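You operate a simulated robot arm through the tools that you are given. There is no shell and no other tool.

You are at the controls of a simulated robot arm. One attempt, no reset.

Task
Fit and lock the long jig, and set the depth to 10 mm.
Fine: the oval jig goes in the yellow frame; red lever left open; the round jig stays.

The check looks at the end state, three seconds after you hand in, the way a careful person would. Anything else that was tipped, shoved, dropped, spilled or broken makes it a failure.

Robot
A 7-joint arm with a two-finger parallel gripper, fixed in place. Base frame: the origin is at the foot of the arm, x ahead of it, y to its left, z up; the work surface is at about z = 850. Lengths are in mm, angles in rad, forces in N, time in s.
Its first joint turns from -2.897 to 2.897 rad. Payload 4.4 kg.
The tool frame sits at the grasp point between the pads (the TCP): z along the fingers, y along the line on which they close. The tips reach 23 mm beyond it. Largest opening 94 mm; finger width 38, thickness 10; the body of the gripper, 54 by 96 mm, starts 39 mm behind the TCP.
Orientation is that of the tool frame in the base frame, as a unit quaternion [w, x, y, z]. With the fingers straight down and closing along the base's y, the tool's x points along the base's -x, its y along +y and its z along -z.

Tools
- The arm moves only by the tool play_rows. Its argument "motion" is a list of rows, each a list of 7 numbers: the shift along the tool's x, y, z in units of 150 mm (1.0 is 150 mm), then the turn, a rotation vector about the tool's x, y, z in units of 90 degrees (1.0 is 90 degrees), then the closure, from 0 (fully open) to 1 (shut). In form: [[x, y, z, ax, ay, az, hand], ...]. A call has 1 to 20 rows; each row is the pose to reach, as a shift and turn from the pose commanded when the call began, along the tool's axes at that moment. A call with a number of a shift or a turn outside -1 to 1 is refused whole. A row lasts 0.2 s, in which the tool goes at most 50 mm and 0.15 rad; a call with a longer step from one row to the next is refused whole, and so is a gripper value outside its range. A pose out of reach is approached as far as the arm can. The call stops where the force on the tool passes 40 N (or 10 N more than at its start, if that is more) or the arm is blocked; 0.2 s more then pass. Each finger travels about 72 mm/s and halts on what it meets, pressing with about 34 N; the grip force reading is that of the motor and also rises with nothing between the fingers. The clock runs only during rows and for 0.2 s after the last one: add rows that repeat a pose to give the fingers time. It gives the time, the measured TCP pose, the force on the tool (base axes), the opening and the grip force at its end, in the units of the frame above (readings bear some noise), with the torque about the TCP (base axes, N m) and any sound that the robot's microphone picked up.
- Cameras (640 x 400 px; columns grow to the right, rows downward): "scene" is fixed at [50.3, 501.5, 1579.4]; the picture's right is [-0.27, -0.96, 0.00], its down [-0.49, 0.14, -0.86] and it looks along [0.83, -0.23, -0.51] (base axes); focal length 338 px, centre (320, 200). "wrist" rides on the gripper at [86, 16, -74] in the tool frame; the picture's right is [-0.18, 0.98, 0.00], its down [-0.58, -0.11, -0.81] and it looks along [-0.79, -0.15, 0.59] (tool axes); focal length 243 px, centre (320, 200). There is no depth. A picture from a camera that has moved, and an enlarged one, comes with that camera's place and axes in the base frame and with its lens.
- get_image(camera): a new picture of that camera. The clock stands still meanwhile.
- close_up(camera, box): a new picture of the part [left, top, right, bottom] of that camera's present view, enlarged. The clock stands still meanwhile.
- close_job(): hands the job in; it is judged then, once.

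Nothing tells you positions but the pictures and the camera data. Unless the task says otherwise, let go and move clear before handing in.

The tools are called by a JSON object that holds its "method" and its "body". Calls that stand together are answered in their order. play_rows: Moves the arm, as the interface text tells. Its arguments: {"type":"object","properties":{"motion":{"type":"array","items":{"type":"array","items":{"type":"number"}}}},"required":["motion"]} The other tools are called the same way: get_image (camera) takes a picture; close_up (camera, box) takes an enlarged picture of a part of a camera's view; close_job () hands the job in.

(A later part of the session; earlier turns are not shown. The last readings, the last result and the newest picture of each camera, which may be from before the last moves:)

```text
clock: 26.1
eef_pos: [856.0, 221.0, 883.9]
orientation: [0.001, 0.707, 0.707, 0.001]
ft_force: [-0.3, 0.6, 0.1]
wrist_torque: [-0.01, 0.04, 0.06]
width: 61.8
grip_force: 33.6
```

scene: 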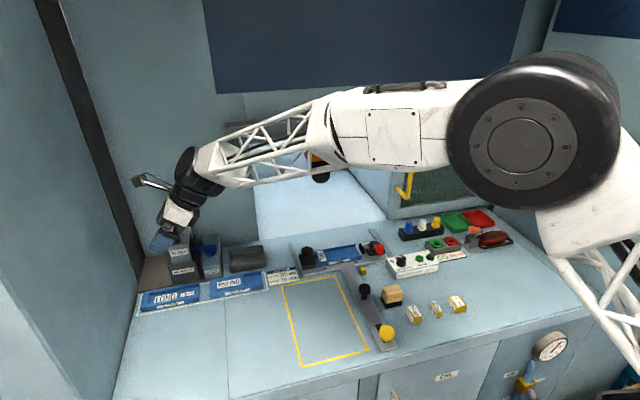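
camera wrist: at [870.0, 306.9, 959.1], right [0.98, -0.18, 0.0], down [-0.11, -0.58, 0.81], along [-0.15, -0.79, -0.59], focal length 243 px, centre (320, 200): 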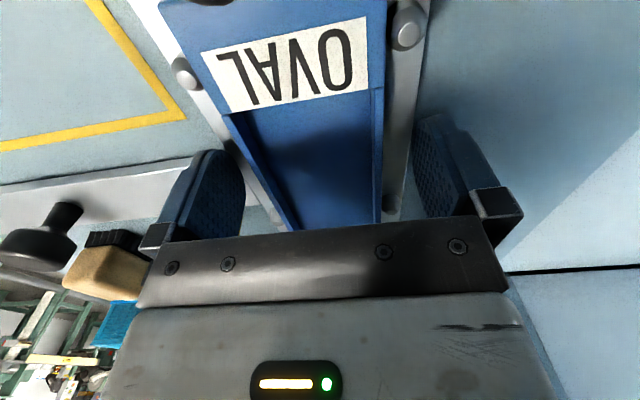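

I have the jig at 61.8 mm width, which puts the fixture's centre at x≈856. I'll lift straight up.

{"method": "play_rows", "body": {"motion": [[0, 0, -0.04, 0, 0, 0, 0.6], [0, 0, -0.1, 0, 0, 0, 0.6], [0, 0, -0.2, 0, 0, 0, 0.6], [0, 0, -0.4, 0, 0, 0, 0.6], [0, 0, -0.6, 0, 0, 0, 0.6], [0, 0, -0.8, 0, 0, 0, 0.6]]}}

{"method": "get_image", "body": {"camera": "scene"}}

{"method": "get_image", "body": {"camera": "wrist"}}

```text
clock: 27.5
eef_pos: [851.1, 222.0, 1004.6]
orientation: [0.001, 0.708, 0.707, 0.0]
ft_force: [0.7, -0.5, -3.4]
wrist_torque: [-0.04, -0.02, 0.0]
width: 61.8
grip_force: 34.1
```

```text
taken
```

scene: 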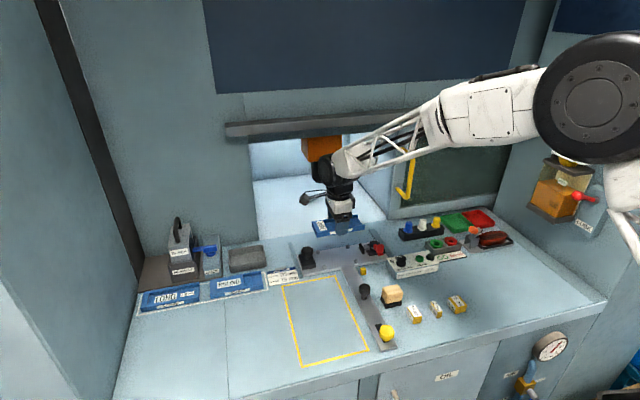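

```text
taken
camera wrist: at [865.9, 307.1, 1078.6], right [0.98, -0.18, 0.0], down [-0.11, -0.58, 0.81], along [-0.15, -0.79, -0.59], focal length 243 px, centre (320, 200)
```

wrist: 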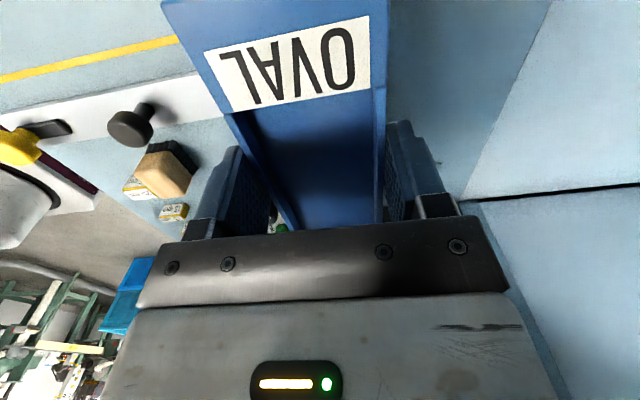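

The jig lifted cleanly (about 0.35 kg). I'll carry it to the yellow frame (x≈519–784, y≈246–413), turning it lengthwise along the frame for more margin.

{"method": "play_rows", "body": {"motion": [[0.1, -0.233, 0, 0, 0, 0, 0.6], [0.2, -0.466, 0, 0, 0, 0, 0.6], [0.3, -0.7, 0, 0, 0, 0, 0.6], [0.4, -0.933, 0, 0, 0, 0, 0.6]]}}

{"method": "play_rows", "body": {"motion": [[0.03, -0.04, 0, 0, 0, -0.09, 0.6], [0.06, -0.08, 0, 0, 0, -0.18, 0.6], [0.09, -0.12, 0, 0, 0, -0.27, 0.6], [0.12, -0.16, 0, 0, 0, -0.36, 0.6], [0.15, -0.2, 0, 0, 0, -0.45, 0.6], [0.18, -0.24, 0, 0, 0, -0.54, 0.6], [0.21, -0.28, 0, 0, 0, -0.63, 0.6], [0.24, -0.32, 0, 0, 0, -0.72, 0.6], [0.27, -0.36, 0, 0, 0, -0.81, 0.6], [0.3, -0.4, 0, 0, 0, -0.9, 0.6], [0.313, -0.4, 0, 0, 0, -0.99, 0.6], [0.313, -0.4, 0, 0, 0, -1.0, 0.6]]}}

{"method": "get_image", "body": {"camera": "scene"}}

{"method": "get_image", "body": {"camera": "wrist"}}

```text
clock: 28.5
eef_pos: [712.6, 282.3, 1006.4]
orientation: [0.001, 0.707, 0.707, 0.001]
ft_force: [0.2, -0.2, -3.1]
wrist_torque: [-0.04, -0.01, 0.01]
width: 61.9
grip_force: 33.7
```

```text
clock: 31.1
eef_pos: [654.3, 326.5, 1002.4]
orientation: [0.003, 0.0, 1.0, 0.001]
ft_force: [-0.9, 1.3, -1.9]
wrist_torque: [0.02, 0.01, -0.02]
width: 61.7
grip_force: 34.3
```

```text
taken
```

scene: 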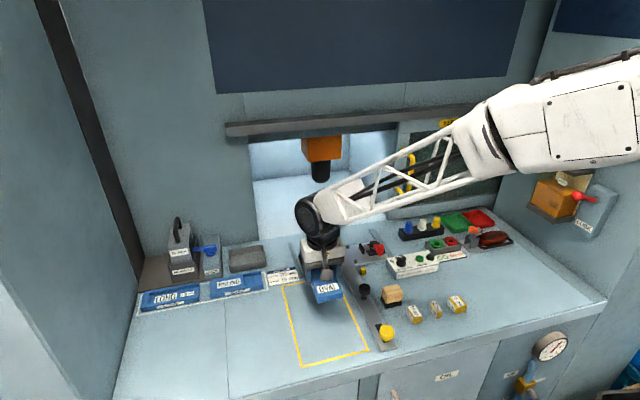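

```text
taken
camera wrist: at [565.6, 342.0, 1077.1], right [0.18, 0.98, 0.0], down [0.58, -0.11, 0.81], along [0.79, -0.15, -0.59], focal length 243 px, centre (320, 200)
```

wrist: 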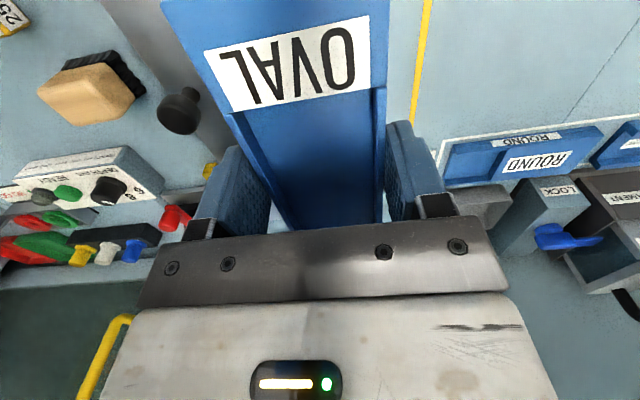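

The jig is over the frame. I'll lower it to the table (contact expected near TCP z≈875), slowly at the end.

{"method": "play_rows", "body": {"motion": [[0, 0, 0.2, 0, 0, 0, 0.6], [0, 0, 0.4, 0, 0, 0, 0.6], [0, 0, 0.6, 0, 0, 0, 0.6], [0, 0, 0.75, 0, 0, 0, 0.6], [0, 0, 0.8, 0, 0, 0, 0.6], [0, 0, 0.815, 0, 0, 0, 0.6], [0, 0, 0.825, 0, 0, 0, 0.6]]}}

{"method": "close_up", "body": {"camera": "scene", "box": [260, 240, 400, 380]}}

```text
clock: 32.7
eef_pos: [655.7, 328.4, 880.7]
orientation: [0.002, 0.0, 1.0, 0.001]
ft_force: [0.2, 1.0, -2.5]
wrist_torque: [0.0, 0.0, 0.0]
width: 61.7
grip_force: 34.3
```

```text
2.86 times, centred on (330, 310) of scene
camera zoom: at [50.3, 501.5, 1579.4], right [-0.27, -0.96, 0.0], down [-0.49, 0.14, -0.86], along [0.83, -0.23, -0.51], focal length 967 px, centre (291, -114)
```

zoom: 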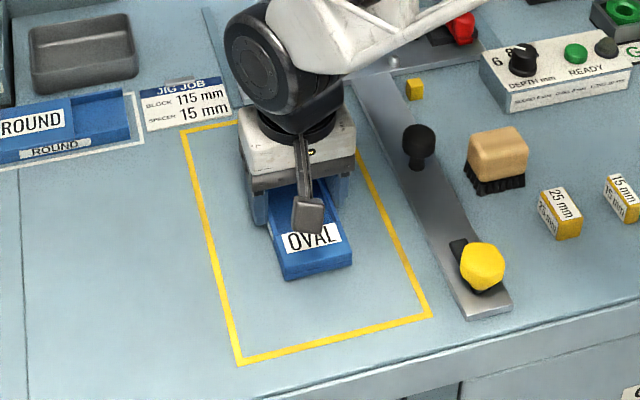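

{"method": "play_rows", "body": {"motion": [[0, 0, 0.01, 0, 0, 0, 0.6], [0, 0, 0.02, 0, 0, 0, 0.6], [0, 0, 0.027, 0, 0, 0, 0.6], [0, 0, 0.034, 0, 0, 0, 0.6]]}}

```text
clock: 33.7
eef_pos: [654.9, 327.9, 875.4]
orientation: [0.001, 0.0, 1.0, 0.001]
ft_force: [0.4, 0.0, -2.9]
wrist_torque: [0.0, -0.08, -0.01]
width: 61.8
grip_force: 34.0
```

Not quite touching yet. I'll step down about a millimetre at a time until the weight comes off.

{"method": "play_rows", "body": {"motion": [[0, 0, 0.008, 0, 0, 0, 0.6], [0, 0, 0.008, 0, 0, 0, 0.6]]}}

{"method": "play_rows", "body": {"motion": [[0, 0, 0.008, 0, 0, 0, 0.6], [0, 0, 0.008, 0, 0, 0, 0.6]]}}

```text
clock: 34.3
eef_pos: [654.5, 327.3, 874.7]
orientation: [0.002, 0.0, 1.0, 0.0]
ft_force: [-3.4, -1.0, 7.1]
wrist_torque: [0.29, 0.69, 0.15]
width: 62.0
grip_force: 33.7
```

```text
clock: 34.9
eef_pos: [654.1, 326.2, 873.2]
orientation: [0.002, 0.0, 1.0, 0.001]
ft_force: [-8.9, 4.9, 24.2]
wrist_torque: [0.05, 0.69, -0.14]
width: 61.9
grip_force: 34.1
```

It's resting on the table. I'll release and rise.

{"method": "play_rows", "body": {"motion": [[0, 0, -0.006, 0, 0, 0, 0.3], [0, 0, -0.006, 0, 0, 0, 0.1], [0, 0, -0.006, 0, 0, 0, 0.1], [0, 0, -0.15, 0, 0, 0, 0.1], [0, 0, -0.4, 0, 0, 0, 0], [0, 0, -0.7, 0, 0, 0, 0], [0, 0, -1.0, 0, 0, 0, 0]]}}

{"method": "close_up", "body": {"camera": "scene", "box": [260, 240, 400, 380]}}

{"method": "get_image", "body": {"camera": "wrist"}}

```text
clock: 36.5
eef_pos: [652.6, 327.8, 1022.0]
orientation: [0.0, 0.001, 1.0, 0.0]
ft_force: [0.2, 0.2, -0.3]
wrist_torque: [0.0, 0.02, 0.01]
width: 93.9
grip_force: 0.1
```

```text
2.86 times, centred on (330, 310) of scene
camera zoom: at [50.3, 501.5, 1579.4], right [-0.27, -0.96, 0.0], down [-0.49, 0.14, -0.86], along [0.83, -0.23, -0.51], focal length 967 px, centre (291, -114)
```

zoom: 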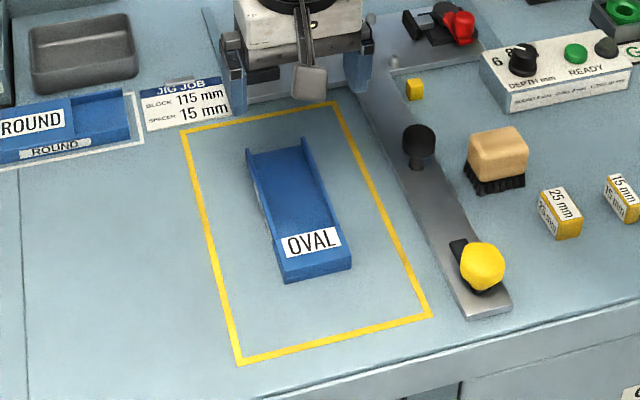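

```text
taken
camera wrist: at [564.0, 343.2, 1095.4], right [0.18, 0.98, 0.0], down [0.58, -0.11, 0.81], along [0.79, -0.15, -0.59], focal length 243 px, centre (320, 200)
```

wrist: 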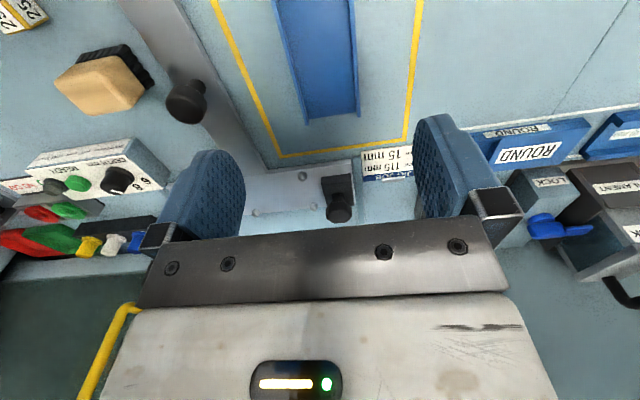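

The OVAL jig lies wholly inside the yellow frame. Now for LONG: I'll turn the fingers back to close along x and move left at height.

{"method": "play_rows", "body": {"motion": [[0, 0.085, -0.025, 0, 0, 0.09, 0], [0, 0.17, -0.05, 0, 0, 0.18, 0], [0, 0.255, -0.075, 0, 0, 0.27, 0], [0, 0.34, -0.1, 0, 0, 0.36, 0], [0, 0.425, -0.125, 0, 0, 0.45, 0], [0, 0.51, -0.15, 0, 0, 0.54, 0], [0, 0.595, -0.175, 0, 0, 0.63, 0], [0, 0.68, -0.2, 0, 0, 0.72, 0], [0, 0.765, -0.225, 0, 0, 0.81, 0], [0, 0.85, -0.25, 0, 0, 0.9, 0], [0, 0.93, -0.27, 0, 0, 0.99, 0], [0, 0.93, -0.27, 0, 0, 1.0, 0]]}}

{"method": "play_rows", "body": {"motion": [[0.16, 0.16, 0, 0, 0.088, 0, 0.2], [0.33, 0.32, 0, 0, 0.176, 0, 0.4], [0.5, 0.48, 0, 0, 0.264, 0, 0.575], [0.66, 0.64, 0, 0, 0.352, 0, 0.575], [0.83, 0.8, 0, 0, 0.44, 0, 0.575], [1.0, 0.94, 0, 0, 0.44, 0, 0.575]]}}

{"method": "get_image", "body": {"camera": "wrist"}}

```text
clock: 39.1
eef_pos: [653.3, 467.0, 1063.7]
orientation: [0.001, 0.708, 0.706, 0.002]
ft_force: [0.8, -0.4, -0.7]
wrist_torque: [-0.02, 0.0, -0.01]
width: 93.9
grip_force: 0.0
```

```text
clock: 40.5
eef_pos: [796.4, 617.7, 1064.4]
orientation: [-0.239, 0.664, 0.666, 0.241]
ft_force: [-0.2, 1.0, 0.9]
wrist_torque: [-0.03, -0.01, -0.03]
width: 40.0
grip_force: 0.1
```

```text
taken
camera wrist: at [809.8, 635.4, 1176.4], right [0.98, -0.14, -0.11], down [-0.11, -0.96, 0.25], along [-0.14, -0.23, -0.96], focal length 243 px, centre (320, 200)
```

wrist: 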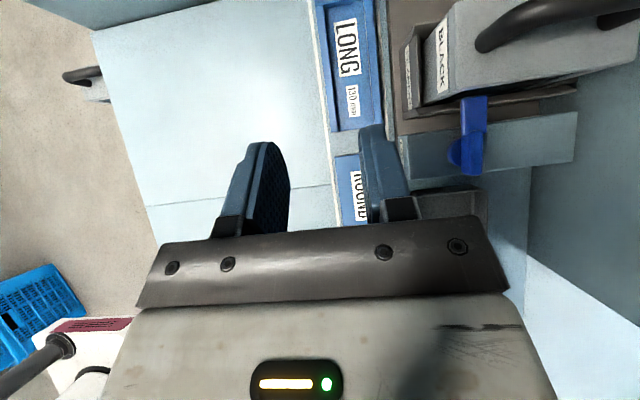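

{"method": "close_up", "body": {"camera": "wrist", "box": [300, 0, 480, 140]}}

{"method": "close_up", "body": {"camera": "scene", "box": [130, 180, 270, 310]}}

```text
2.86 times, centred on (390, 70) of wrist
camera zoom: at [809.8, 635.4, 1176.4], right [0.98, -0.14, -0.11], down [-0.11, -0.96, 0.25], along [-0.14, -0.23, -0.96], focal length 693 px, centre (120, 571)
```

zoom: 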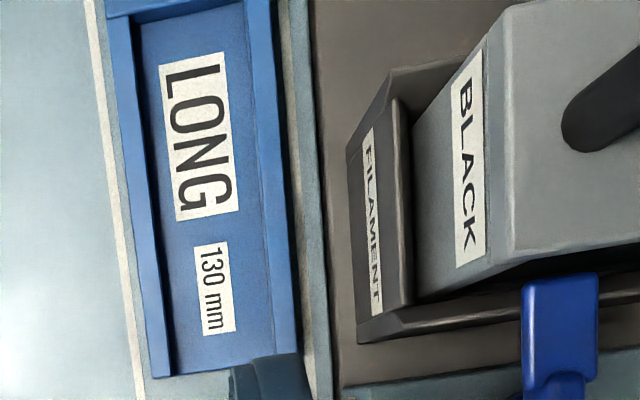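

```text
3.08 times, centred on (200, 245) of scene
camera zoom: at [50.3, 501.5, 1579.4], right [-0.27, -0.96, 0.0], down [-0.49, 0.14, -0.86], along [0.83, -0.23, -0.51], focal length 1041 px, centre (689, 62)
```

zoom: 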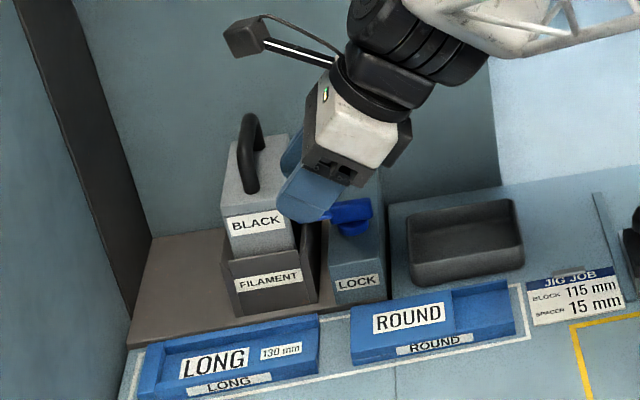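

The LONG jig's front wall is at x≈788–796, and the filament holder's face is at x≈876. I'll bring the tilted fingers above the front wall at y≈678 and check before going down.

{"method": "play_rows", "body": {"motion": [[-0.034, -0.005, 0.2, 0, 0, 0, 0.575], [-0.067, -0.01, 0.4, 0, 0, 0, 0.575], [-0.1, -0.015, 0.6, 0, 0, 0, 0.575], [-0.134, -0.02, 0.789, 0, 0, 0, 0.575]]}}

{"method": "get_image", "body": {"camera": "wrist"}}

{"method": "close_up", "body": {"camera": "scene", "box": [130, 200, 250, 320]}}

```text
clock: 41.5
eef_pos: [794.3, 677.7, 960.6]
orientation: [-0.239, 0.665, 0.665, 0.241]
ft_force: [0.7, -0.2, 0.3]
wrist_torque: [-0.03, 0.01, 0.02]
width: 39.9
grip_force: 0.1
```

```text
taken
camera wrist: at [807.8, 696.2, 1073.4], right [0.98, -0.14, -0.11], down [-0.11, -0.96, 0.25], along [-0.14, -0.23, -0.96], focal length 243 px, centre (320, 200)
```

wrist: 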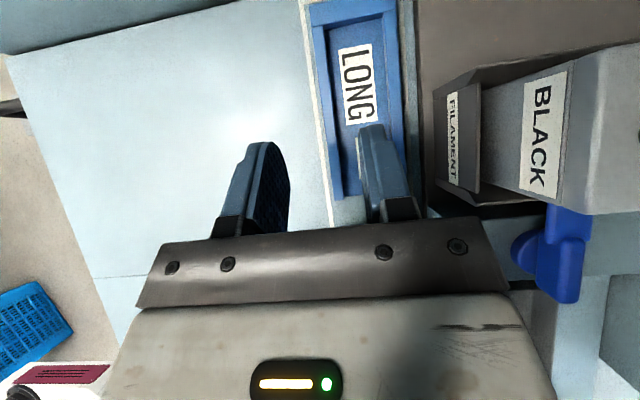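

```text
3.33 times, centred on (190, 260) of scene
camera zoom: at [50.3, 501.5, 1579.4], right [-0.27, -0.96, 0.0], down [-0.49, 0.14, -0.86], along [0.83, -0.23, -0.51], focal length 1128 px, centre (753, 0)
```

zoom: 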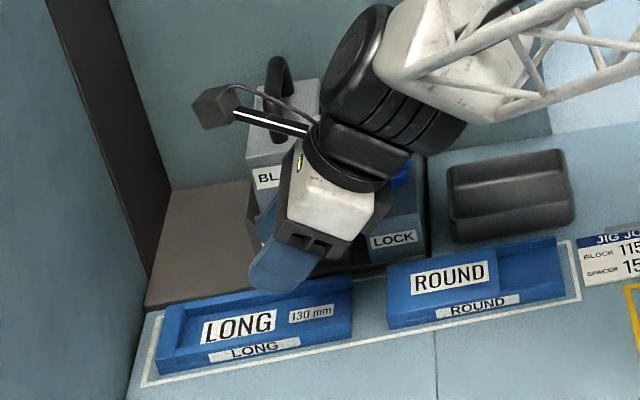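

The inner finger lines up with the recess and the outer finger with the free table. I'll go down 65 mm and look again.

{"method": "play_rows", "body": {"motion": [[-0.09, -0.01, 0.11, 0, 0, 0, 0.575], [-0.18, -0.01, 0.22, 0, 0, 0, 0.575], [-0.276, -0.01, 0.334, 0, 0, 0, 0.575]]}}

{"method": "get_image", "body": {"camera": "wrist"}}

{"method": "close_up", "body": {"camera": "scene", "box": [140, 230, 240, 310]}}

```text
clock: 42.3
eef_pos: [792.5, 677.3, 895.0]
orientation: [-0.239, 0.664, 0.666, 0.241]
ft_force: [-0.4, -0.1, 0.5]
wrist_torque: [-0.04, 0.03, 0.01]
width: 39.8
grip_force: 0.1
```

```text
taken
camera wrist: at [805.5, 695.4, 1007.7], right [0.98, -0.14, -0.11], down [-0.11, -0.96, 0.25], along [-0.14, -0.23, -0.96], focal length 243 px, centre (320, 200)
```

wrist: 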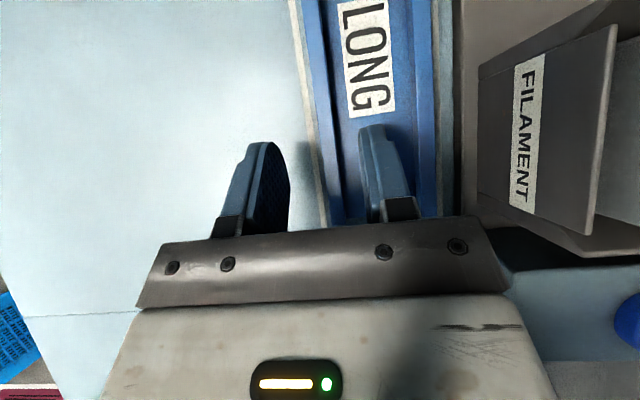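

```text
5.00 times, centred on (190, 270) of scene
camera zoom: at [50.3, 501.5, 1579.4], right [-0.27, -0.96, 0.0], down [-0.49, 0.14, -0.86], along [0.83, -0.23, -0.51], focal length 1692 px, centre (970, -150)
```

zoom: 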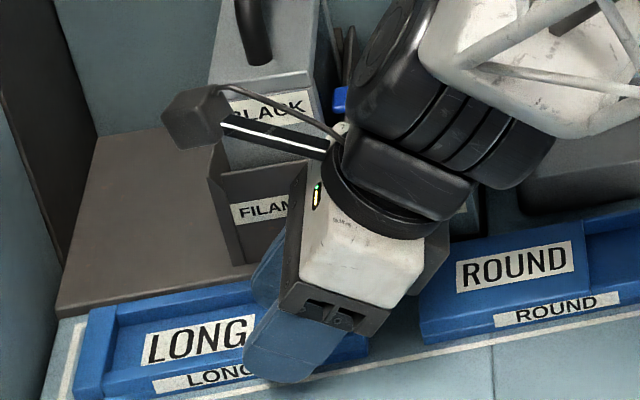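

The wall sits between the two fingers. I'll keep lowering in small steps while watching the force.

{"method": "play_rows", "body": {"motion": [[-0.017, 0, 0.021, 0, 0, 0, 0.575], [-0.034, 0, 0.041, 0, 0, 0, 0.575], [-0.042, 0, 0.051, 0, 0, 0, 0.575], [-0.05, 0, 0.06, 0, 0, 0, 0.575]]}}

{"method": "close_up", "body": {"camera": "wrist", "box": [220, 80, 460, 230]}}

{"method": "close_up", "body": {"camera": "scene", "box": [160, 260, 220, 310]}}

```text
clock: 43.3
eef_pos: [791.4, 677.7, 885.3]
orientation: [-0.239, 0.665, 0.665, 0.243]
ft_force: [-1.1, -6.1, 21.6]
wrist_torque: [-0.2, -0.45, -0.23]
width: 39.5
grip_force: 0.1
```

```text
2.67 times, centred on (340, 155) of wrist
camera zoom: at [805.4, 695.2, 998.7], right [0.98, -0.14, -0.11], down [-0.11, -0.96, 0.25], along [-0.14, -0.23, -0.96], focal length 647 px, centre (267, 320)
```

zoom: 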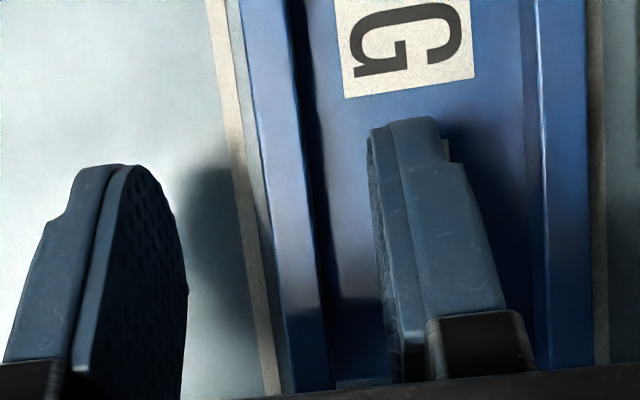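

```text
8.00 times, centred on (190, 285) of scene
camera zoom: at [50.3, 501.5, 1579.4], right [-0.27, -0.96, 0.0], down [-0.49, 0.14, -0.86], along [0.83, -0.23, -0.51], focal length 2707 px, centre (1360, -480)
```

zoom: 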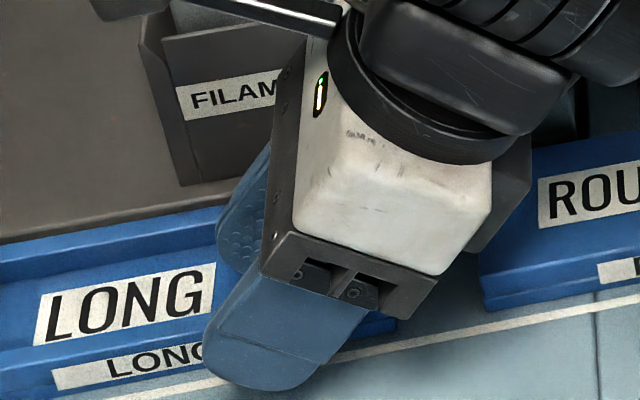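

The inner fingertip just touched the recess floor. I'll back off a millimetre and close on the front wall.

{"method": "play_rows", "body": {"motion": [[0.006, 0, -0.007, 0, 0, 0, 0.575], [0.006, 0, -0.007, 0, 0, 0, 0.7], [0.006, 0, -0.007, 0, 0, 0, 0.8], [0.006, 0, -0.007, 0, 0, 0, 0.9], [0.006, 0, -0.007, 0, 0, 0, 1], [0.006, 0, -0.007, 0, 0, 0, 1]]}}

{"method": "close_up", "body": {"camera": "wrist", "box": [220, 60, 460, 230]}}

```text
clock: 44.7
eef_pos: [791.5, 679.1, 886.6]
orientation: [-0.238, 0.665, 0.665, 0.242]
ft_force: [-7.5, 1.4, 36.8]
wrist_torque: [0.2, 0.17, 0.06]
width: 8.4
grip_force: 34.3
```

```text
2.35 times, centred on (340, 145) of wrist
camera zoom: at [804.5, 695.6, 999.0], right [0.98, -0.14, -0.11], down [-0.11, -0.96, 0.25], along [-0.14, -0.23, -0.96], focal length 571 px, centre (273, 329)
```

zoom: 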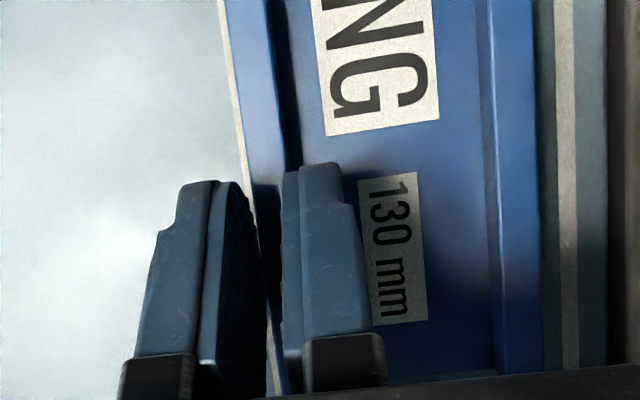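

The wall is gripped (8.4 mm), but there's an upward load on the tool. I'll raise slightly to relieve it.

{"method": "play_rows", "body": {"motion": [[0.006, 0, -0.008, 0, 0, 0, 1], [0.012, 0, -0.015, 0, 0, 0, 1], [0.012, 0, -0.015, 0, 0, 0, 1]]}}

```text
clock: 45.5
eef_pos: [789.5, 676.5, 887.0]
orientation: [-0.239, 0.665, 0.666, 0.241]
ft_force: [-1.3, 7.9, 18.9]
wrist_torque: [0.45, -0.01, 0.1]
width: 8.6
grip_force: 34.1
```

{"method": "play_rows", "body": {"motion": [[0.008, 0, -0.01, 0, 0, 0, 1], [0.017, 0, -0.02, 0, 0, 0, 1], [0.017, 0, -0.02, 0, 0, 0, 1]]}}

{"method": "close_up", "body": {"camera": "scene", "box": [130, 250, 230, 320]}}

```text
clock: 46.3
eef_pos: [790.7, 677.2, 889.9]
orientation: [-0.239, 0.665, 0.665, 0.241]
ft_force: [-0.6, 0.2, -2.3]
wrist_torque: [-0.16, 0.06, 0.02]
width: 8.5
grip_force: 33.8
```

```text
5.71 times, centred on (180, 285) of scene
camera zoom: at [50.3, 501.5, 1579.4], right [-0.27, -0.96, 0.0], down [-0.49, 0.14, -0.86], along [0.83, -0.23, -0.51], focal length 1934 px, centre (1120, -286)
```

zoom: 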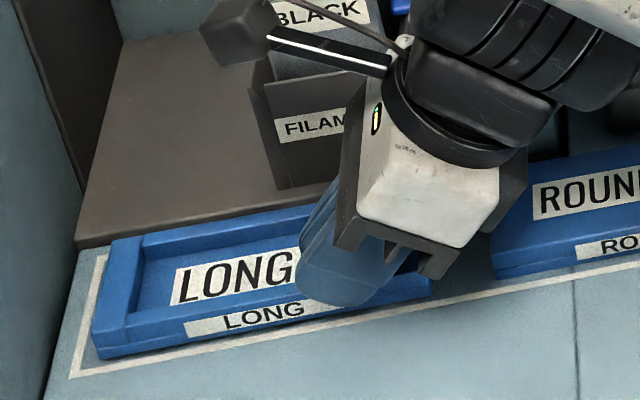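

The grip is holding and the load is now a light downward one. I'll slide the jig straight toward −x, clear of the holder and the ROUND jig.

{"method": "play_rows", "body": {"motion": [[0, -0.05, 0, 0, 0, 0, 1], [0, -0.12, 0, 0, 0, 0, 1], [0, -0.2, 0, 0, 0, 0, 1], [0, -0.28, 0, 0, 0, 0, 1], [0, -0.36, 0, 0, 0, 0, 1]]}}

{"method": "close_up", "body": {"camera": "scene", "box": [120, 240, 260, 340]}}

```text
clock: 47.5
eef_pos: [739.1, 677.6, 890.4]
orientation: [-0.238, 0.665, 0.665, 0.241]
ft_force: [0.0, 0.0, -3.3]
wrist_torque: [-0.11, 0.05, 0.0]
width: 8.5
grip_force: 33.9
```

```text
4.00 times, centred on (190, 290) of scene
camera zoom: at [50.3, 501.5, 1579.4], right [-0.27, -0.96, 0.0], down [-0.49, 0.14, -0.86], along [0.83, -0.23, -0.51], focal length 1354 px, centre (840, -160)
```

zoom: 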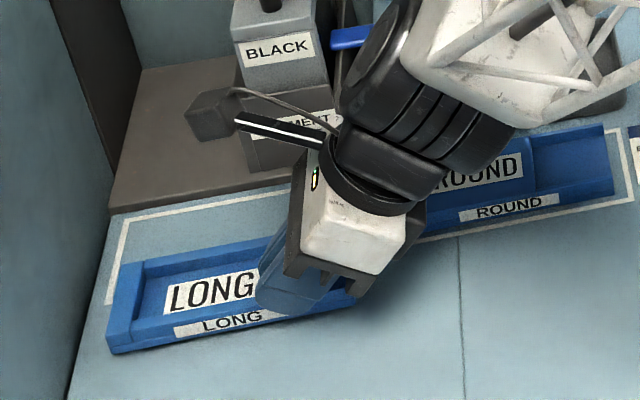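

It's carrying level and nothing else has moved. I'll continue toward −x, then −y, to a spot on the open table within easy reach.

{"method": "play_rows", "body": {"motion": [[0, -0.12, 0, 0, 0, 0, 1], [0, -0.24, 0, 0, 0, 0, 1], [0, -0.36, 0, 0, 0, 0, 1], [0, -0.467, 0, 0, 0, 0, 1]]}}

{"method": "play_rows", "body": {"motion": [[-0.11, 0, -0.091, 0, 0, 0, 1], [-0.22, 0, -0.182, 0, 0, 0, 1], [-0.33, 0, -0.273, 0, 0, 0, 1], [-0.44, 0, -0.364, 0, 0, 0, 1], [-0.55, 0, -0.455, 0, 0, 0, 1], [-0.66, 0, -0.546, 0, 0, 0, 1], [-0.77, 0, -0.637, 0, 0, 0, 1]]}}

{"method": "get_image", "body": {"camera": "scene"}}

{"method": "get_image", "body": {"camera": "wrist"}}

```text
clock: 48.5
eef_pos: [668.6, 675.6, 888.4]
orientation: [-0.238, 0.665, 0.665, 0.242]
ft_force: [0.0, 0.7, -2.9]
wrist_torque: [-0.13, 0.09, -0.01]
width: 8.7
grip_force: 34.6
```

```text
clock: 50.1
eef_pos: [666.3, 526.0, 890.6]
orientation: [-0.237, 0.665, 0.666, 0.24]
ft_force: [-0.3, -0.2, -1.8]
wrist_torque: [-0.13, 0.07, 0.01]
width: 8.5
grip_force: 34.6
```

```text
taken
```

scene: 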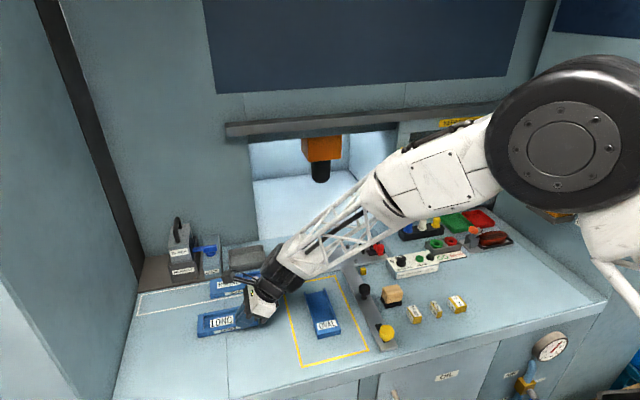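

```text
taken
camera wrist: at [680.8, 545.2, 1002.7], right [0.98, -0.14, -0.11], down [-0.11, -0.96, 0.25], along [-0.15, -0.23, -0.96], focal length 243 px, centre (320, 200)
```

wrist: 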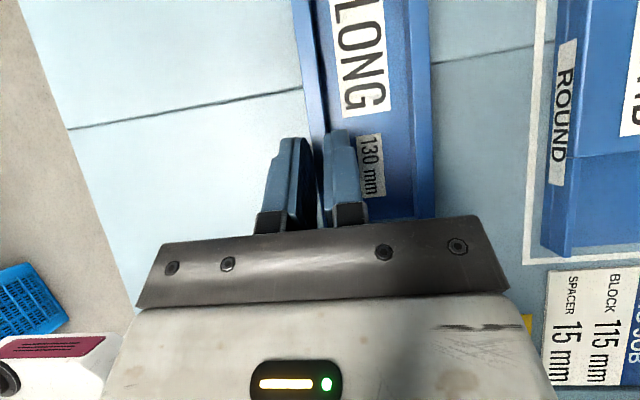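

The jig is over the open table with its end near y≈493. I'll lower it the last few millimetres.

{"method": "play_rows", "body": {"motion": [[-0.006, 0, 0.008, 0, 0, 0, 1], [-0.0127, 0, 0.0154, 0, 0, 0, 1], [-0.0127, 0, 0.0154, 0, 0, 0, 1]]}}

{"method": "play_rows", "body": {"motion": [[-0.004, 0, 0.005, 0, 0, 0, 1], [-0.004, 0, 0.005, 0, 0, 0, 1]]}}

```text
clock: 50.9
eef_pos: [667.3, 526.7, 888.6]
orientation: [-0.237, 0.665, 0.665, 0.241]
ft_force: [-0.7, -0.5, -2.7]
wrist_torque: [-0.13, 0.1, -0.01]
width: 8.6
grip_force: 34.2
```

```text
clock: 51.5
eef_pos: [667.5, 526.5, 886.7]
orientation: [-0.239, 0.665, 0.665, 0.241]
ft_force: [-1.7, 0.6, 1.9]
wrist_torque: [-0.27, 0.03, 0.01]
width: 8.5
grip_force: 34.4
```

It's touching down. I'll open the fingers and rise.

{"method": "play_rows", "body": {"motion": [[0, 0, 0, 0, 0, 0, 0.8], [0, 0, 0, 0, 0, 0, 0.6], [0, 0, 0, 0, 0, 0, 0.6], [0.085, 0, -0.103, 0, 0, 0, 0.6], [0.21, 0, -0.257, 0, 0, 0, 0.6], [0.38, 0, -0.46, 0, 0, 0, 0.6], [0.55, 0, -0.66, 0, 0, 0, 0.6]]}}

{"method": "get_image", "body": {"camera": "wrist"}}

{"method": "get_image", "body": {"camera": "scene"}}

```text
clock: 53.1
eef_pos: [664.8, 529.3, 1016.5]
orientation: [-0.238, 0.666, 0.665, 0.24]
ft_force: [0.1, -0.3, -0.5]
wrist_torque: [0.0, 0.0, -0.03]
width: 37.5
grip_force: 0.1
```

```text
taken
camera wrist: at [679.1, 547.4, 1128.8], right [0.98, -0.14, -0.11], down [-0.11, -0.96, 0.25], along [-0.15, -0.23, -0.96], focal length 243 px, centre (320, 200)
```

wrist: 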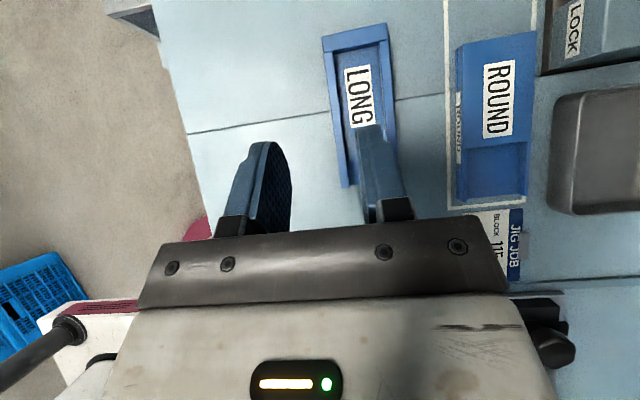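

```text
taken
```

scene: 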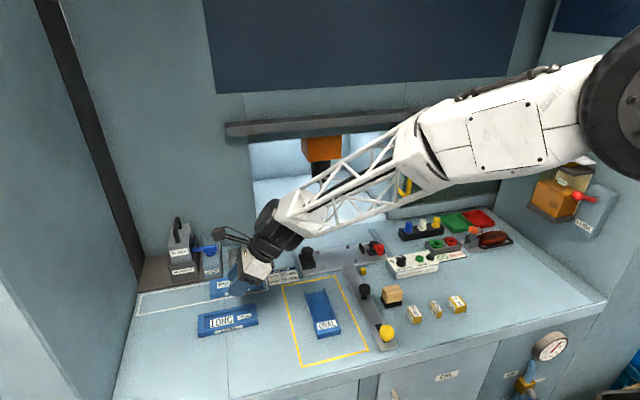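

LONG now sits on open table at about x 664–726, y 495–643. I'll straighten the tool above its centre with the fingers open.

{"method": "play_rows", "body": {"motion": [[0.026, 0.04, 0.05, 0, -0.088, 0, 0.4], [0.052, 0.08, 0.1, 0, -0.176, 0, 0.2], [0.077, 0.12, 0.15, 0, -0.264, 0, 0], [0.103, 0.16, 0.2, 0, -0.352, 0, 0], [0.129, 0.198, 0.249, 0, -0.44, 0, 0], [0.129, 0.198, 0.249, 0, -0.44, 0, 0]]}}

{"method": "get_image", "body": {"camera": "wrist"}}

{"method": "close_up", "body": {"camera": "scene", "box": [180, 240, 300, 340]}}

```text
clock: 54.5
eef_pos: [695.3, 566.3, 998.9]
orientation: [0.002, 0.706, 0.708, 0.001]
ft_force: [0.2, 0.4, 0.5]
wrist_torque: [0.0, 0.03, 0.0]
width: 93.9
grip_force: 0.1
```

```text
taken
camera wrist: at [709.7, 651.9, 1073.5], right [0.98, -0.18, 0.0], down [-0.11, -0.58, 0.81], along [-0.15, -0.79, -0.59], focal length 243 px, centre (320, 200)
```

wrist: 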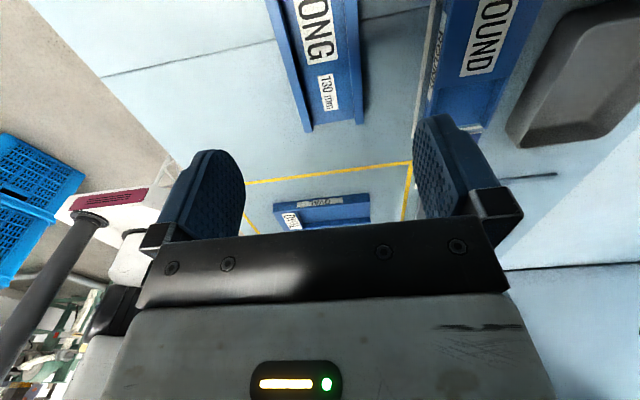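

```text
4.00 times, centred on (240, 290) of scene
camera zoom: at [50.3, 501.5, 1579.4], right [-0.27, -0.96, 0.0], down [-0.49, 0.14, -0.86], along [0.83, -0.23, -0.51], focal length 1354 px, centre (640, -160)
```

zoom: 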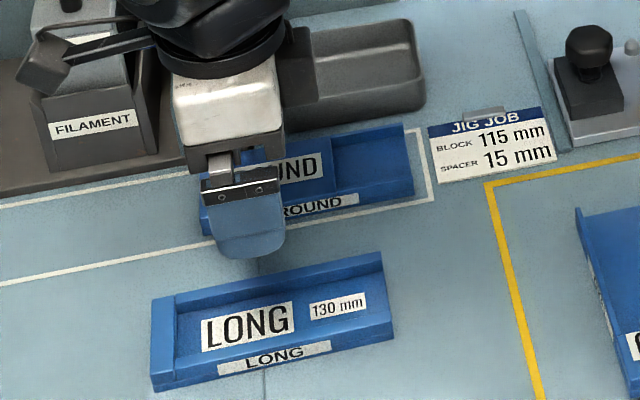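

The fingers are centred over the jig. I'll go down to grip across its full width.

{"method": "play_rows", "body": {"motion": [[0.007, 0, 0.2, 0, 0, 0, 0], [0.007, 0, 0.4, 0, 0, 0, 0], [0.007, 0, 0.6, 0, 0, 0, 0], [0.007, 0, 0.75, 0, 0, 0, 0], [0.007, 0, 0.8, 0, 0, 0, 0], [0.007, 0, 0.82, 0, 0, 0, 0]]}}

{"method": "get_image", "body": {"camera": "wrist"}}

```text
clock: 55.9
eef_pos: [696.1, 567.9, 877.6]
orientation: [0.001, 0.707, 0.707, 0.003]
ft_force: [0.2, -0.3, 0.3]
wrist_torque: [0.02, -0.01, -0.01]
width: 94.1
grip_force: 0.0
```

```text
taken
camera wrist: at [710.2, 653.3, 951.5], right [0.98, -0.18, 0.0], down [-0.11, -0.58, 0.81], along [-0.15, -0.79, -0.59], focal length 243 px, centre (320, 200)
```

wrist: 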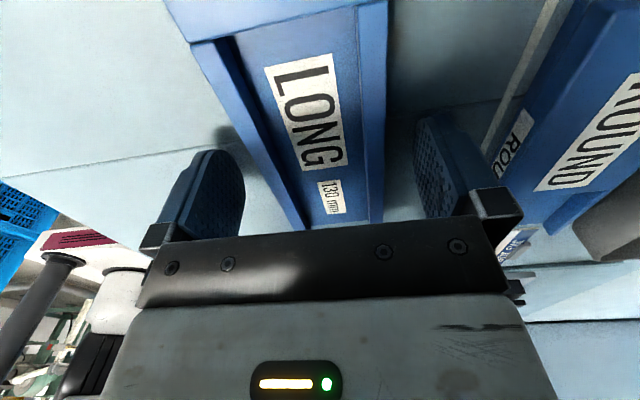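

The fingers straddle the jig. I'll go 2 mm lower and close.

{"method": "play_rows", "body": {"motion": [[0, 0, 0.013, 0, 0, 0, 0], [0, 0, 0.013, 0, 0, 0, 0.2], [0, 0, 0.013, 0, 0, 0, 0.3], [0, 0, 0.013, 0, 0, 0, 0.45], [0, 0, 0.013, 0, 0, 0, 0.6], [0, 0, 0.013, 0, 0, 0, 0.6]]}}

{"method": "play_rows", "body": {"motion": [[0, 0, -0.05, 0, 0, 0, 0.6], [0, 0, -0.15, 0, 0, 0, 0.6], [0, 0, -0.35, 0, 0, 0, 0.6], [0, 0, -0.6, 0, 0, 0, 0.6], [0, 0, -0.8, 0, 0, 0, 0.6]]}}

{"method": "get_image", "body": {"camera": "wrist"}}

```text
clock: 57.3
eef_pos: [696.2, 567.3, 875.0]
orientation: [0.001, 0.707, 0.708, 0.001]
ft_force: [0.6, 0.3, 1.2]
wrist_torque: [0.09, 0.06, 0.1]
width: 61.7
grip_force: 33.4
```

```text
clock: 58.5
eef_pos: [696.7, 566.7, 992.9]
orientation: [0.002, 0.707, 0.707, 0.001]
ft_force: [0.5, 0.2, -3.4]
wrist_torque: [-0.03, -0.03, -0.02]
width: 61.8
grip_force: 33.8
```

```text
taken
camera wrist: at [710.9, 652.4, 1067.6], right [0.98, -0.18, 0.0], down [-0.11, -0.58, 0.81], along [-0.15, -0.79, -0.59], focal length 243 px, centre (320, 200)
```

wrist: 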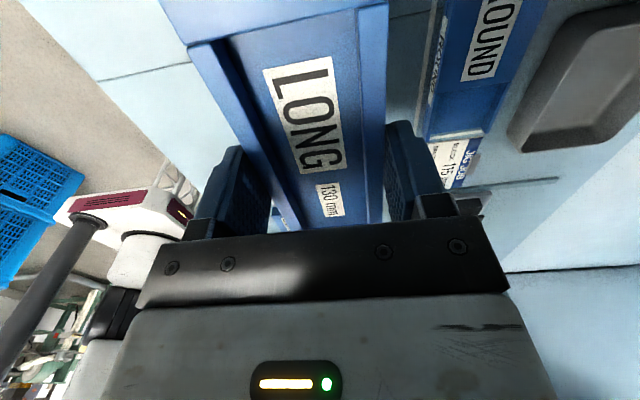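

LONG is held firmly. I'll carry it to above the fixture, aiming for TCP at about (856, 214).

{"method": "play_rows", "body": {"motion": [[-0.195, 0.088, 0, 0, 0, 0, 0.6], [-0.39, 0.176, 0, 0, 0, 0, 0.6], [-0.585, 0.265, 0, 0, 0, 0, 0.6], [-0.78, 0.353, 0, 0, 0, 0, 0.6]]}}

{"method": "play_rows", "body": {"motion": [[-0.195, 0.088, 0, 0, 0, 0, 0.6], [-0.39, 0.176, 0, 0, 0, 0, 0.6], [-0.585, 0.265, 0, 0, 0, 0, 0.6], [-0.78, 0.353, 0, 0, 0, 0, 0.6]]}}

{"method": "play_rows", "body": {"motion": [[-0.195, 0.088, 0, 0, 0, 0, 0.6], [-0.39, 0.176, 0, 0, 0, 0, 0.6], [-0.585, 0.265, 0, 0, 0, 0, 0.6], [-0.78, 0.353, 0, 0, 0, 0, 0.6], [-0.78, 0.353, 0, 0, 0, 0, 0.6]]}}

{"method": "get_image", "body": {"camera": "wrist"}}

{"method": "close_up", "body": {"camera": "scene", "box": [270, 200, 400, 290]}}

```text
clock: 59.5
eef_pos: [750.1, 450.8, 991.4]
orientation: [0.002, 0.707, 0.708, 0.001]
ft_force: [1.4, -0.5, -2.7]
wrist_torque: [-0.03, 0.02, 0.02]
width: 61.9
grip_force: 33.9
```

```text
clock: 60.5
eef_pos: [801.6, 334.8, 994.1]
orientation: [0.002, 0.707, 0.707, 0.001]
ft_force: [0.4, -0.1, -2.7]
wrist_torque: [-0.01, -0.01, -0.02]
width: 61.7
grip_force: 33.5
```

```text
clock: 61.7
eef_pos: [854.6, 218.9, 994.6]
orientation: [0.002, 0.707, 0.707, 0.003]
ft_force: [0.5, -0.1, -2.5]
wrist_torque: [-0.01, -0.01, -0.04]
width: 61.9
grip_force: 34.3
```

```text
taken
camera wrist: at [868.4, 303.3, 1068.6], right [0.98, -0.18, 0.0], down [-0.11, -0.58, 0.81], along [-0.15, -0.79, -0.59], focal length 243 px, centre (320, 200)
```

wrist: 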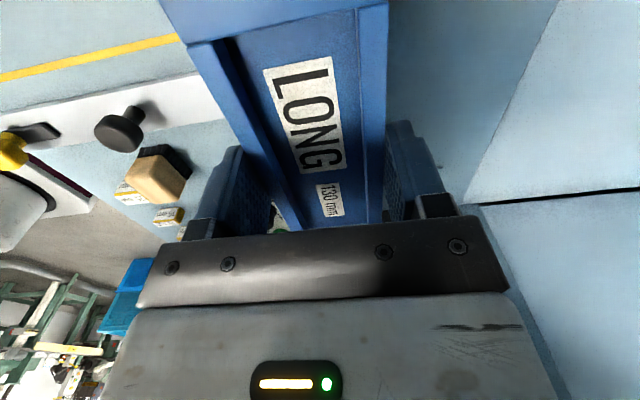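

```text
4.44 times, centred on (335, 245) of scene
camera zoom: at [50.3, 501.5, 1579.4], right [-0.27, -0.96, 0.0], down [-0.49, 0.14, -0.86], along [0.83, -0.23, -0.51], focal length 1504 px, centre (253, 0)
```

zoom: 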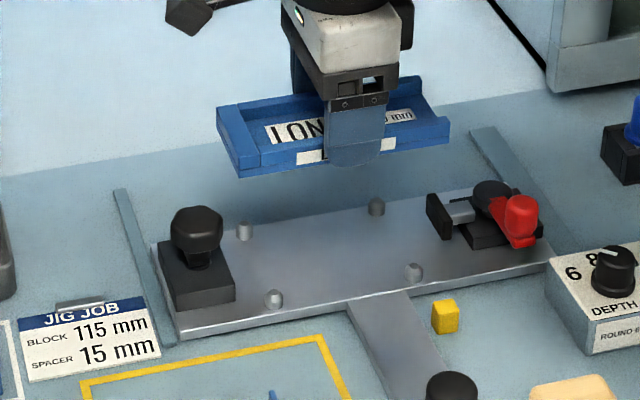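

LONG is over the fixture. I'll lower it to just above the clamp block's height and check the end alignment before seating.

{"method": "play_rows", "body": {"motion": [[-0.035, 0, 0.15, 0, 0, 0, 0.6], [-0.035, 0, 0.3, 0, 0, 0, 0.6], [-0.035, 0, 0.45, 0, 0, 0, 0.6], [-0.035, 0, 0.55, 0, 0, 0, 0.6], [-0.035, 0, 0.55, 0, 0, 0, 0.6]]}}

{"method": "close_up", "body": {"camera": "scene", "box": [280, 220, 400, 290]}}

{"method": "get_image", "body": {"camera": "wrist"}}

```text
clock: 62.9
eef_pos: [854.3, 214.1, 911.4]
orientation: [0.002, 0.707, 0.707, 0.002]
ft_force: [0.4, 0.4, -1.4]
wrist_torque: [-0.05, 0.0, 0.03]
width: 61.7
grip_force: 34.4
```

```text
5.33 times, centred on (340, 255) of scene
camera zoom: at [50.3, 501.5, 1579.4], right [-0.27, -0.96, 0.0], down [-0.49, 0.14, -0.86], along [0.83, -0.23, -0.51], focal length 1805 px, centre (213, -93)
```

zoom: 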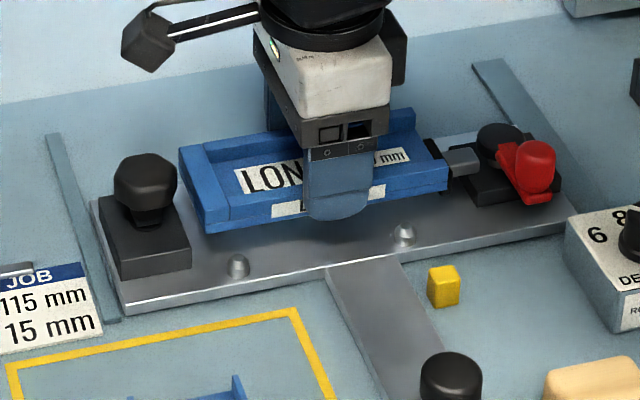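

```text
taken
camera wrist: at [868.6, 298.2, 985.7], right [0.98, -0.18, 0.0], down [-0.11, -0.58, 0.81], along [-0.15, -0.79, -0.59], focal length 243 px, centre (320, 200)
```

wrist: 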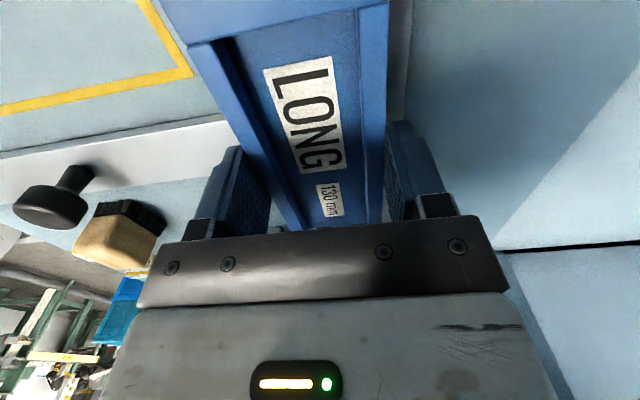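

Comparing with where OVAL sat, the jig needs about +3 mm in y and +2 mm in x. I'll apply that and lower it between the pins slowly.

{"method": "play_rows", "body": {"motion": [[0.01, 0.006, 0.0, 0, 0, 0, 0.6], [0.019, 0.012, 0.03, 0, 0, 0, 0.6], [0.019, 0.012, 0.07, 0, 0, 0, 0.6], [0.019, 0.012, 0.1, 0, 0, 0, 0.6], [0.019, 0.012, 0.13, 0, 0, 0, 0.6], [0.019, 0.012, 0.13, 0, 0, 0, 0.6]]}}

{"method": "close_up", "body": {"camera": "scene", "box": [280, 220, 400, 290]}}

```text
clock: 64.3
eef_pos: [857.2, 214.4, 894.0]
orientation: [0.002, 0.707, 0.707, 0.003]
ft_force: [-4.1, 1.3, 11.6]
wrist_torque: [-0.08, -0.37, -0.03]
width: 61.7
grip_force: 33.9
```

```text
5.33 times, centred on (340, 255) of scene
camera zoom: at [50.3, 501.5, 1579.4], right [-0.27, -0.96, 0.0], down [-0.49, 0.14, -0.86], along [0.83, -0.23, -0.51], focal length 1805 px, centre (213, -93)
```

zoom: 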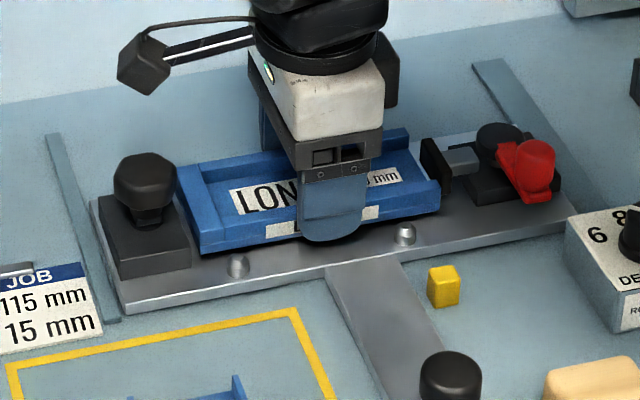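

The jig touched something at z≈894, most likely the tops of the rear pins, so x is slightly too far. I'll lift a little, shift −2.5 mm in x, and retry.

{"method": "play_rows", "body": {"motion": [[0, 0, -0.03, 0, 0, 0, 0.6], [0, -0.017, -0.03, 0, 0, 0, 0.6], [0, -0.017, -0.01, 0, 0, 0, 0.6], [0, -0.017, 0.01, 0, 0, 0, 0.6], [0, -0.017, 0.03, 0, 0, 0, 0.6]]}}

```text
clock: 65.5
eef_pos: [855.8, 213.7, 887.0]
orientation: [0.001, 0.708, 0.707, 0.001]
ft_force: [-0.3, 0.3, -2.5]
wrist_torque: [0.0, -0.02, 0.05]
width: 61.9
grip_force: 33.8
```

It slipped down between the pins. I'll lower it the last couple of millimetres onto the plate.

{"method": "play_rows", "body": {"motion": [[0, 0, 0.007, 0, 0, 0, 0.6], [0, 0, 0.013, 0, 0, 0, 0.6], [0, 0, 0.013, 0, 0, 0, 0.6]]}}

{"method": "close_up", "body": {"camera": "scene", "box": [290, 230, 350, 280]}}

{"method": "close_up", "body": {"camera": "scene", "box": [330, 220, 400, 280]}}

```text
clock: 66.3
eef_pos: [854.1, 213.0, 886.1]
orientation: [0.0, 0.707, 0.707, 0.002]
ft_force: [-0.4, -1.4, 0.9]
wrist_torque: [0.17, 0.11, 0.04]
width: 61.7
grip_force: 34.1
```

```text
8.00 times, centred on (320, 255) of scene
camera zoom: at [50.3, 501.5, 1579.4], right [-0.27, -0.96, 0.0], down [-0.49, 0.14, -0.86], along [0.83, -0.23, -0.51], focal length 2707 px, centre (320, -240)
```

zoom: 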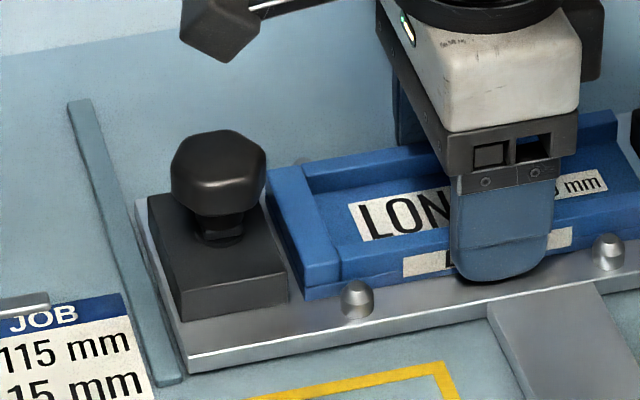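

```text
6.67 times, centred on (365, 250) of scene
camera zoom: at [50.3, 501.5, 1579.4], right [-0.27, -0.96, 0.0], down [-0.49, 0.14, -0.86], along [0.83, -0.23, -0.51], focal length 2256 px, centre (20, -133)
```

zoom: 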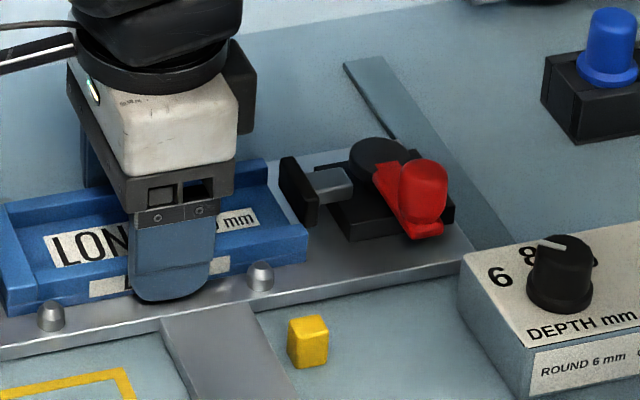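

It's seated on the plate with about a 5 mm gap to the clamp block. I'll slide it gently toward +y until it meets the block, as OVAL did.

{"method": "play_rows", "body": {"motion": [[0.01, 0, -0.002, 0, 0, 0, 0.6], [0.02, 0, -0.002, 0, 0, 0, 0.6], [0.027, 0, -0.002, 0, 0, 0, 0.6]]}}

{"method": "close_up", "body": {"camera": "scene", "box": [290, 230, 350, 280]}}

```text
clock: 67.1
eef_pos: [854.7, 217.1, 886.2]
orientation: [0.001, 0.707, 0.707, 0.001]
ft_force: [0.2, -0.3, -2.2]
wrist_torque: [-0.01, 0.01, 0.01]
width: 61.8
grip_force: 33.6
```

```text
8.00 times, centred on (320, 255) of scene
camera zoom: at [50.3, 501.5, 1579.4], right [-0.27, -0.96, 0.0], down [-0.49, 0.14, -0.86], along [0.83, -0.23, -0.51], focal length 2707 px, centre (320, -240)
```

zoom: 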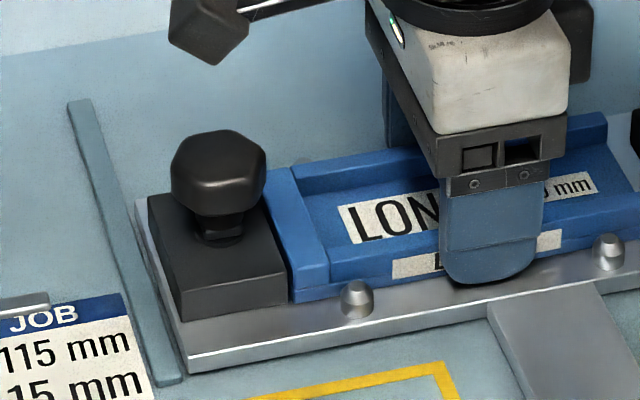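

The gap is down to about 1–2 mm. I'll nudge a bit more, watching for contact.

{"method": "play_rows", "body": {"motion": [[0.005, 0, 0, 0, 0, 0, 0.6], [0.008, 0, 0, 0, 0, 0, 0.6], [0.008, 0, 0, 0, 0, 0, 0.6]]}}

{"method": "close_up", "body": {"camera": "scene", "box": [290, 230, 350, 280]}}

```text
clock: 67.9
eef_pos: [855.8, 219.6, 886.7]
orientation: [0.001, 0.707, 0.707, 0.002]
ft_force: [0.1, 0.1, -2.3]
wrist_torque: [-0.03, 0.02, 0.0]
width: 62.0
grip_force: 34.6
```

```text
8.00 times, centred on (320, 255) of scene
camera zoom: at [50.3, 501.5, 1579.4], right [-0.27, -0.96, 0.0], down [-0.49, 0.14, -0.86], along [0.83, -0.23, -0.51], focal length 2707 px, centre (320, -240)
```

zoom: 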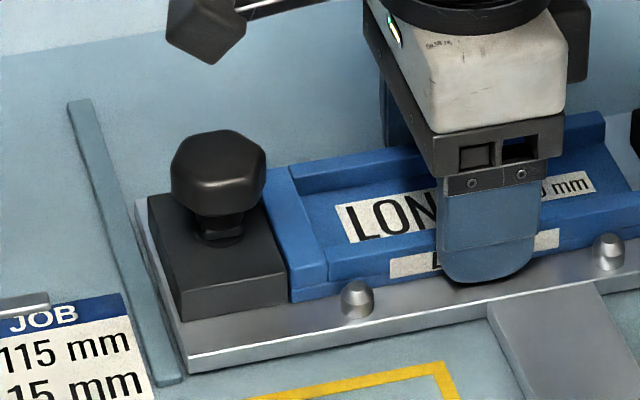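

It now matches OVAL's original seat position within a pixel. I'll lower until the weight is on the plate, then release.

{"method": "play_rows", "body": {"motion": [[0, 0, 0.007, 0, 0, 0, 0.6], [0, 0, 0.014, 0, 0, 0, 0.6], [0, 0, 0.014, 0, 0, 0, 0.6]]}}

```text
clock: 68.7
eef_pos: [854.7, 219.7, 885.9]
orientation: [0.002, 0.707, 0.707, 0.003]
ft_force: [-1.2, -2.2, 26.9]
wrist_torque: [-0.36, 0.29, 0.04]
width: 61.5
grip_force: 34.6
```

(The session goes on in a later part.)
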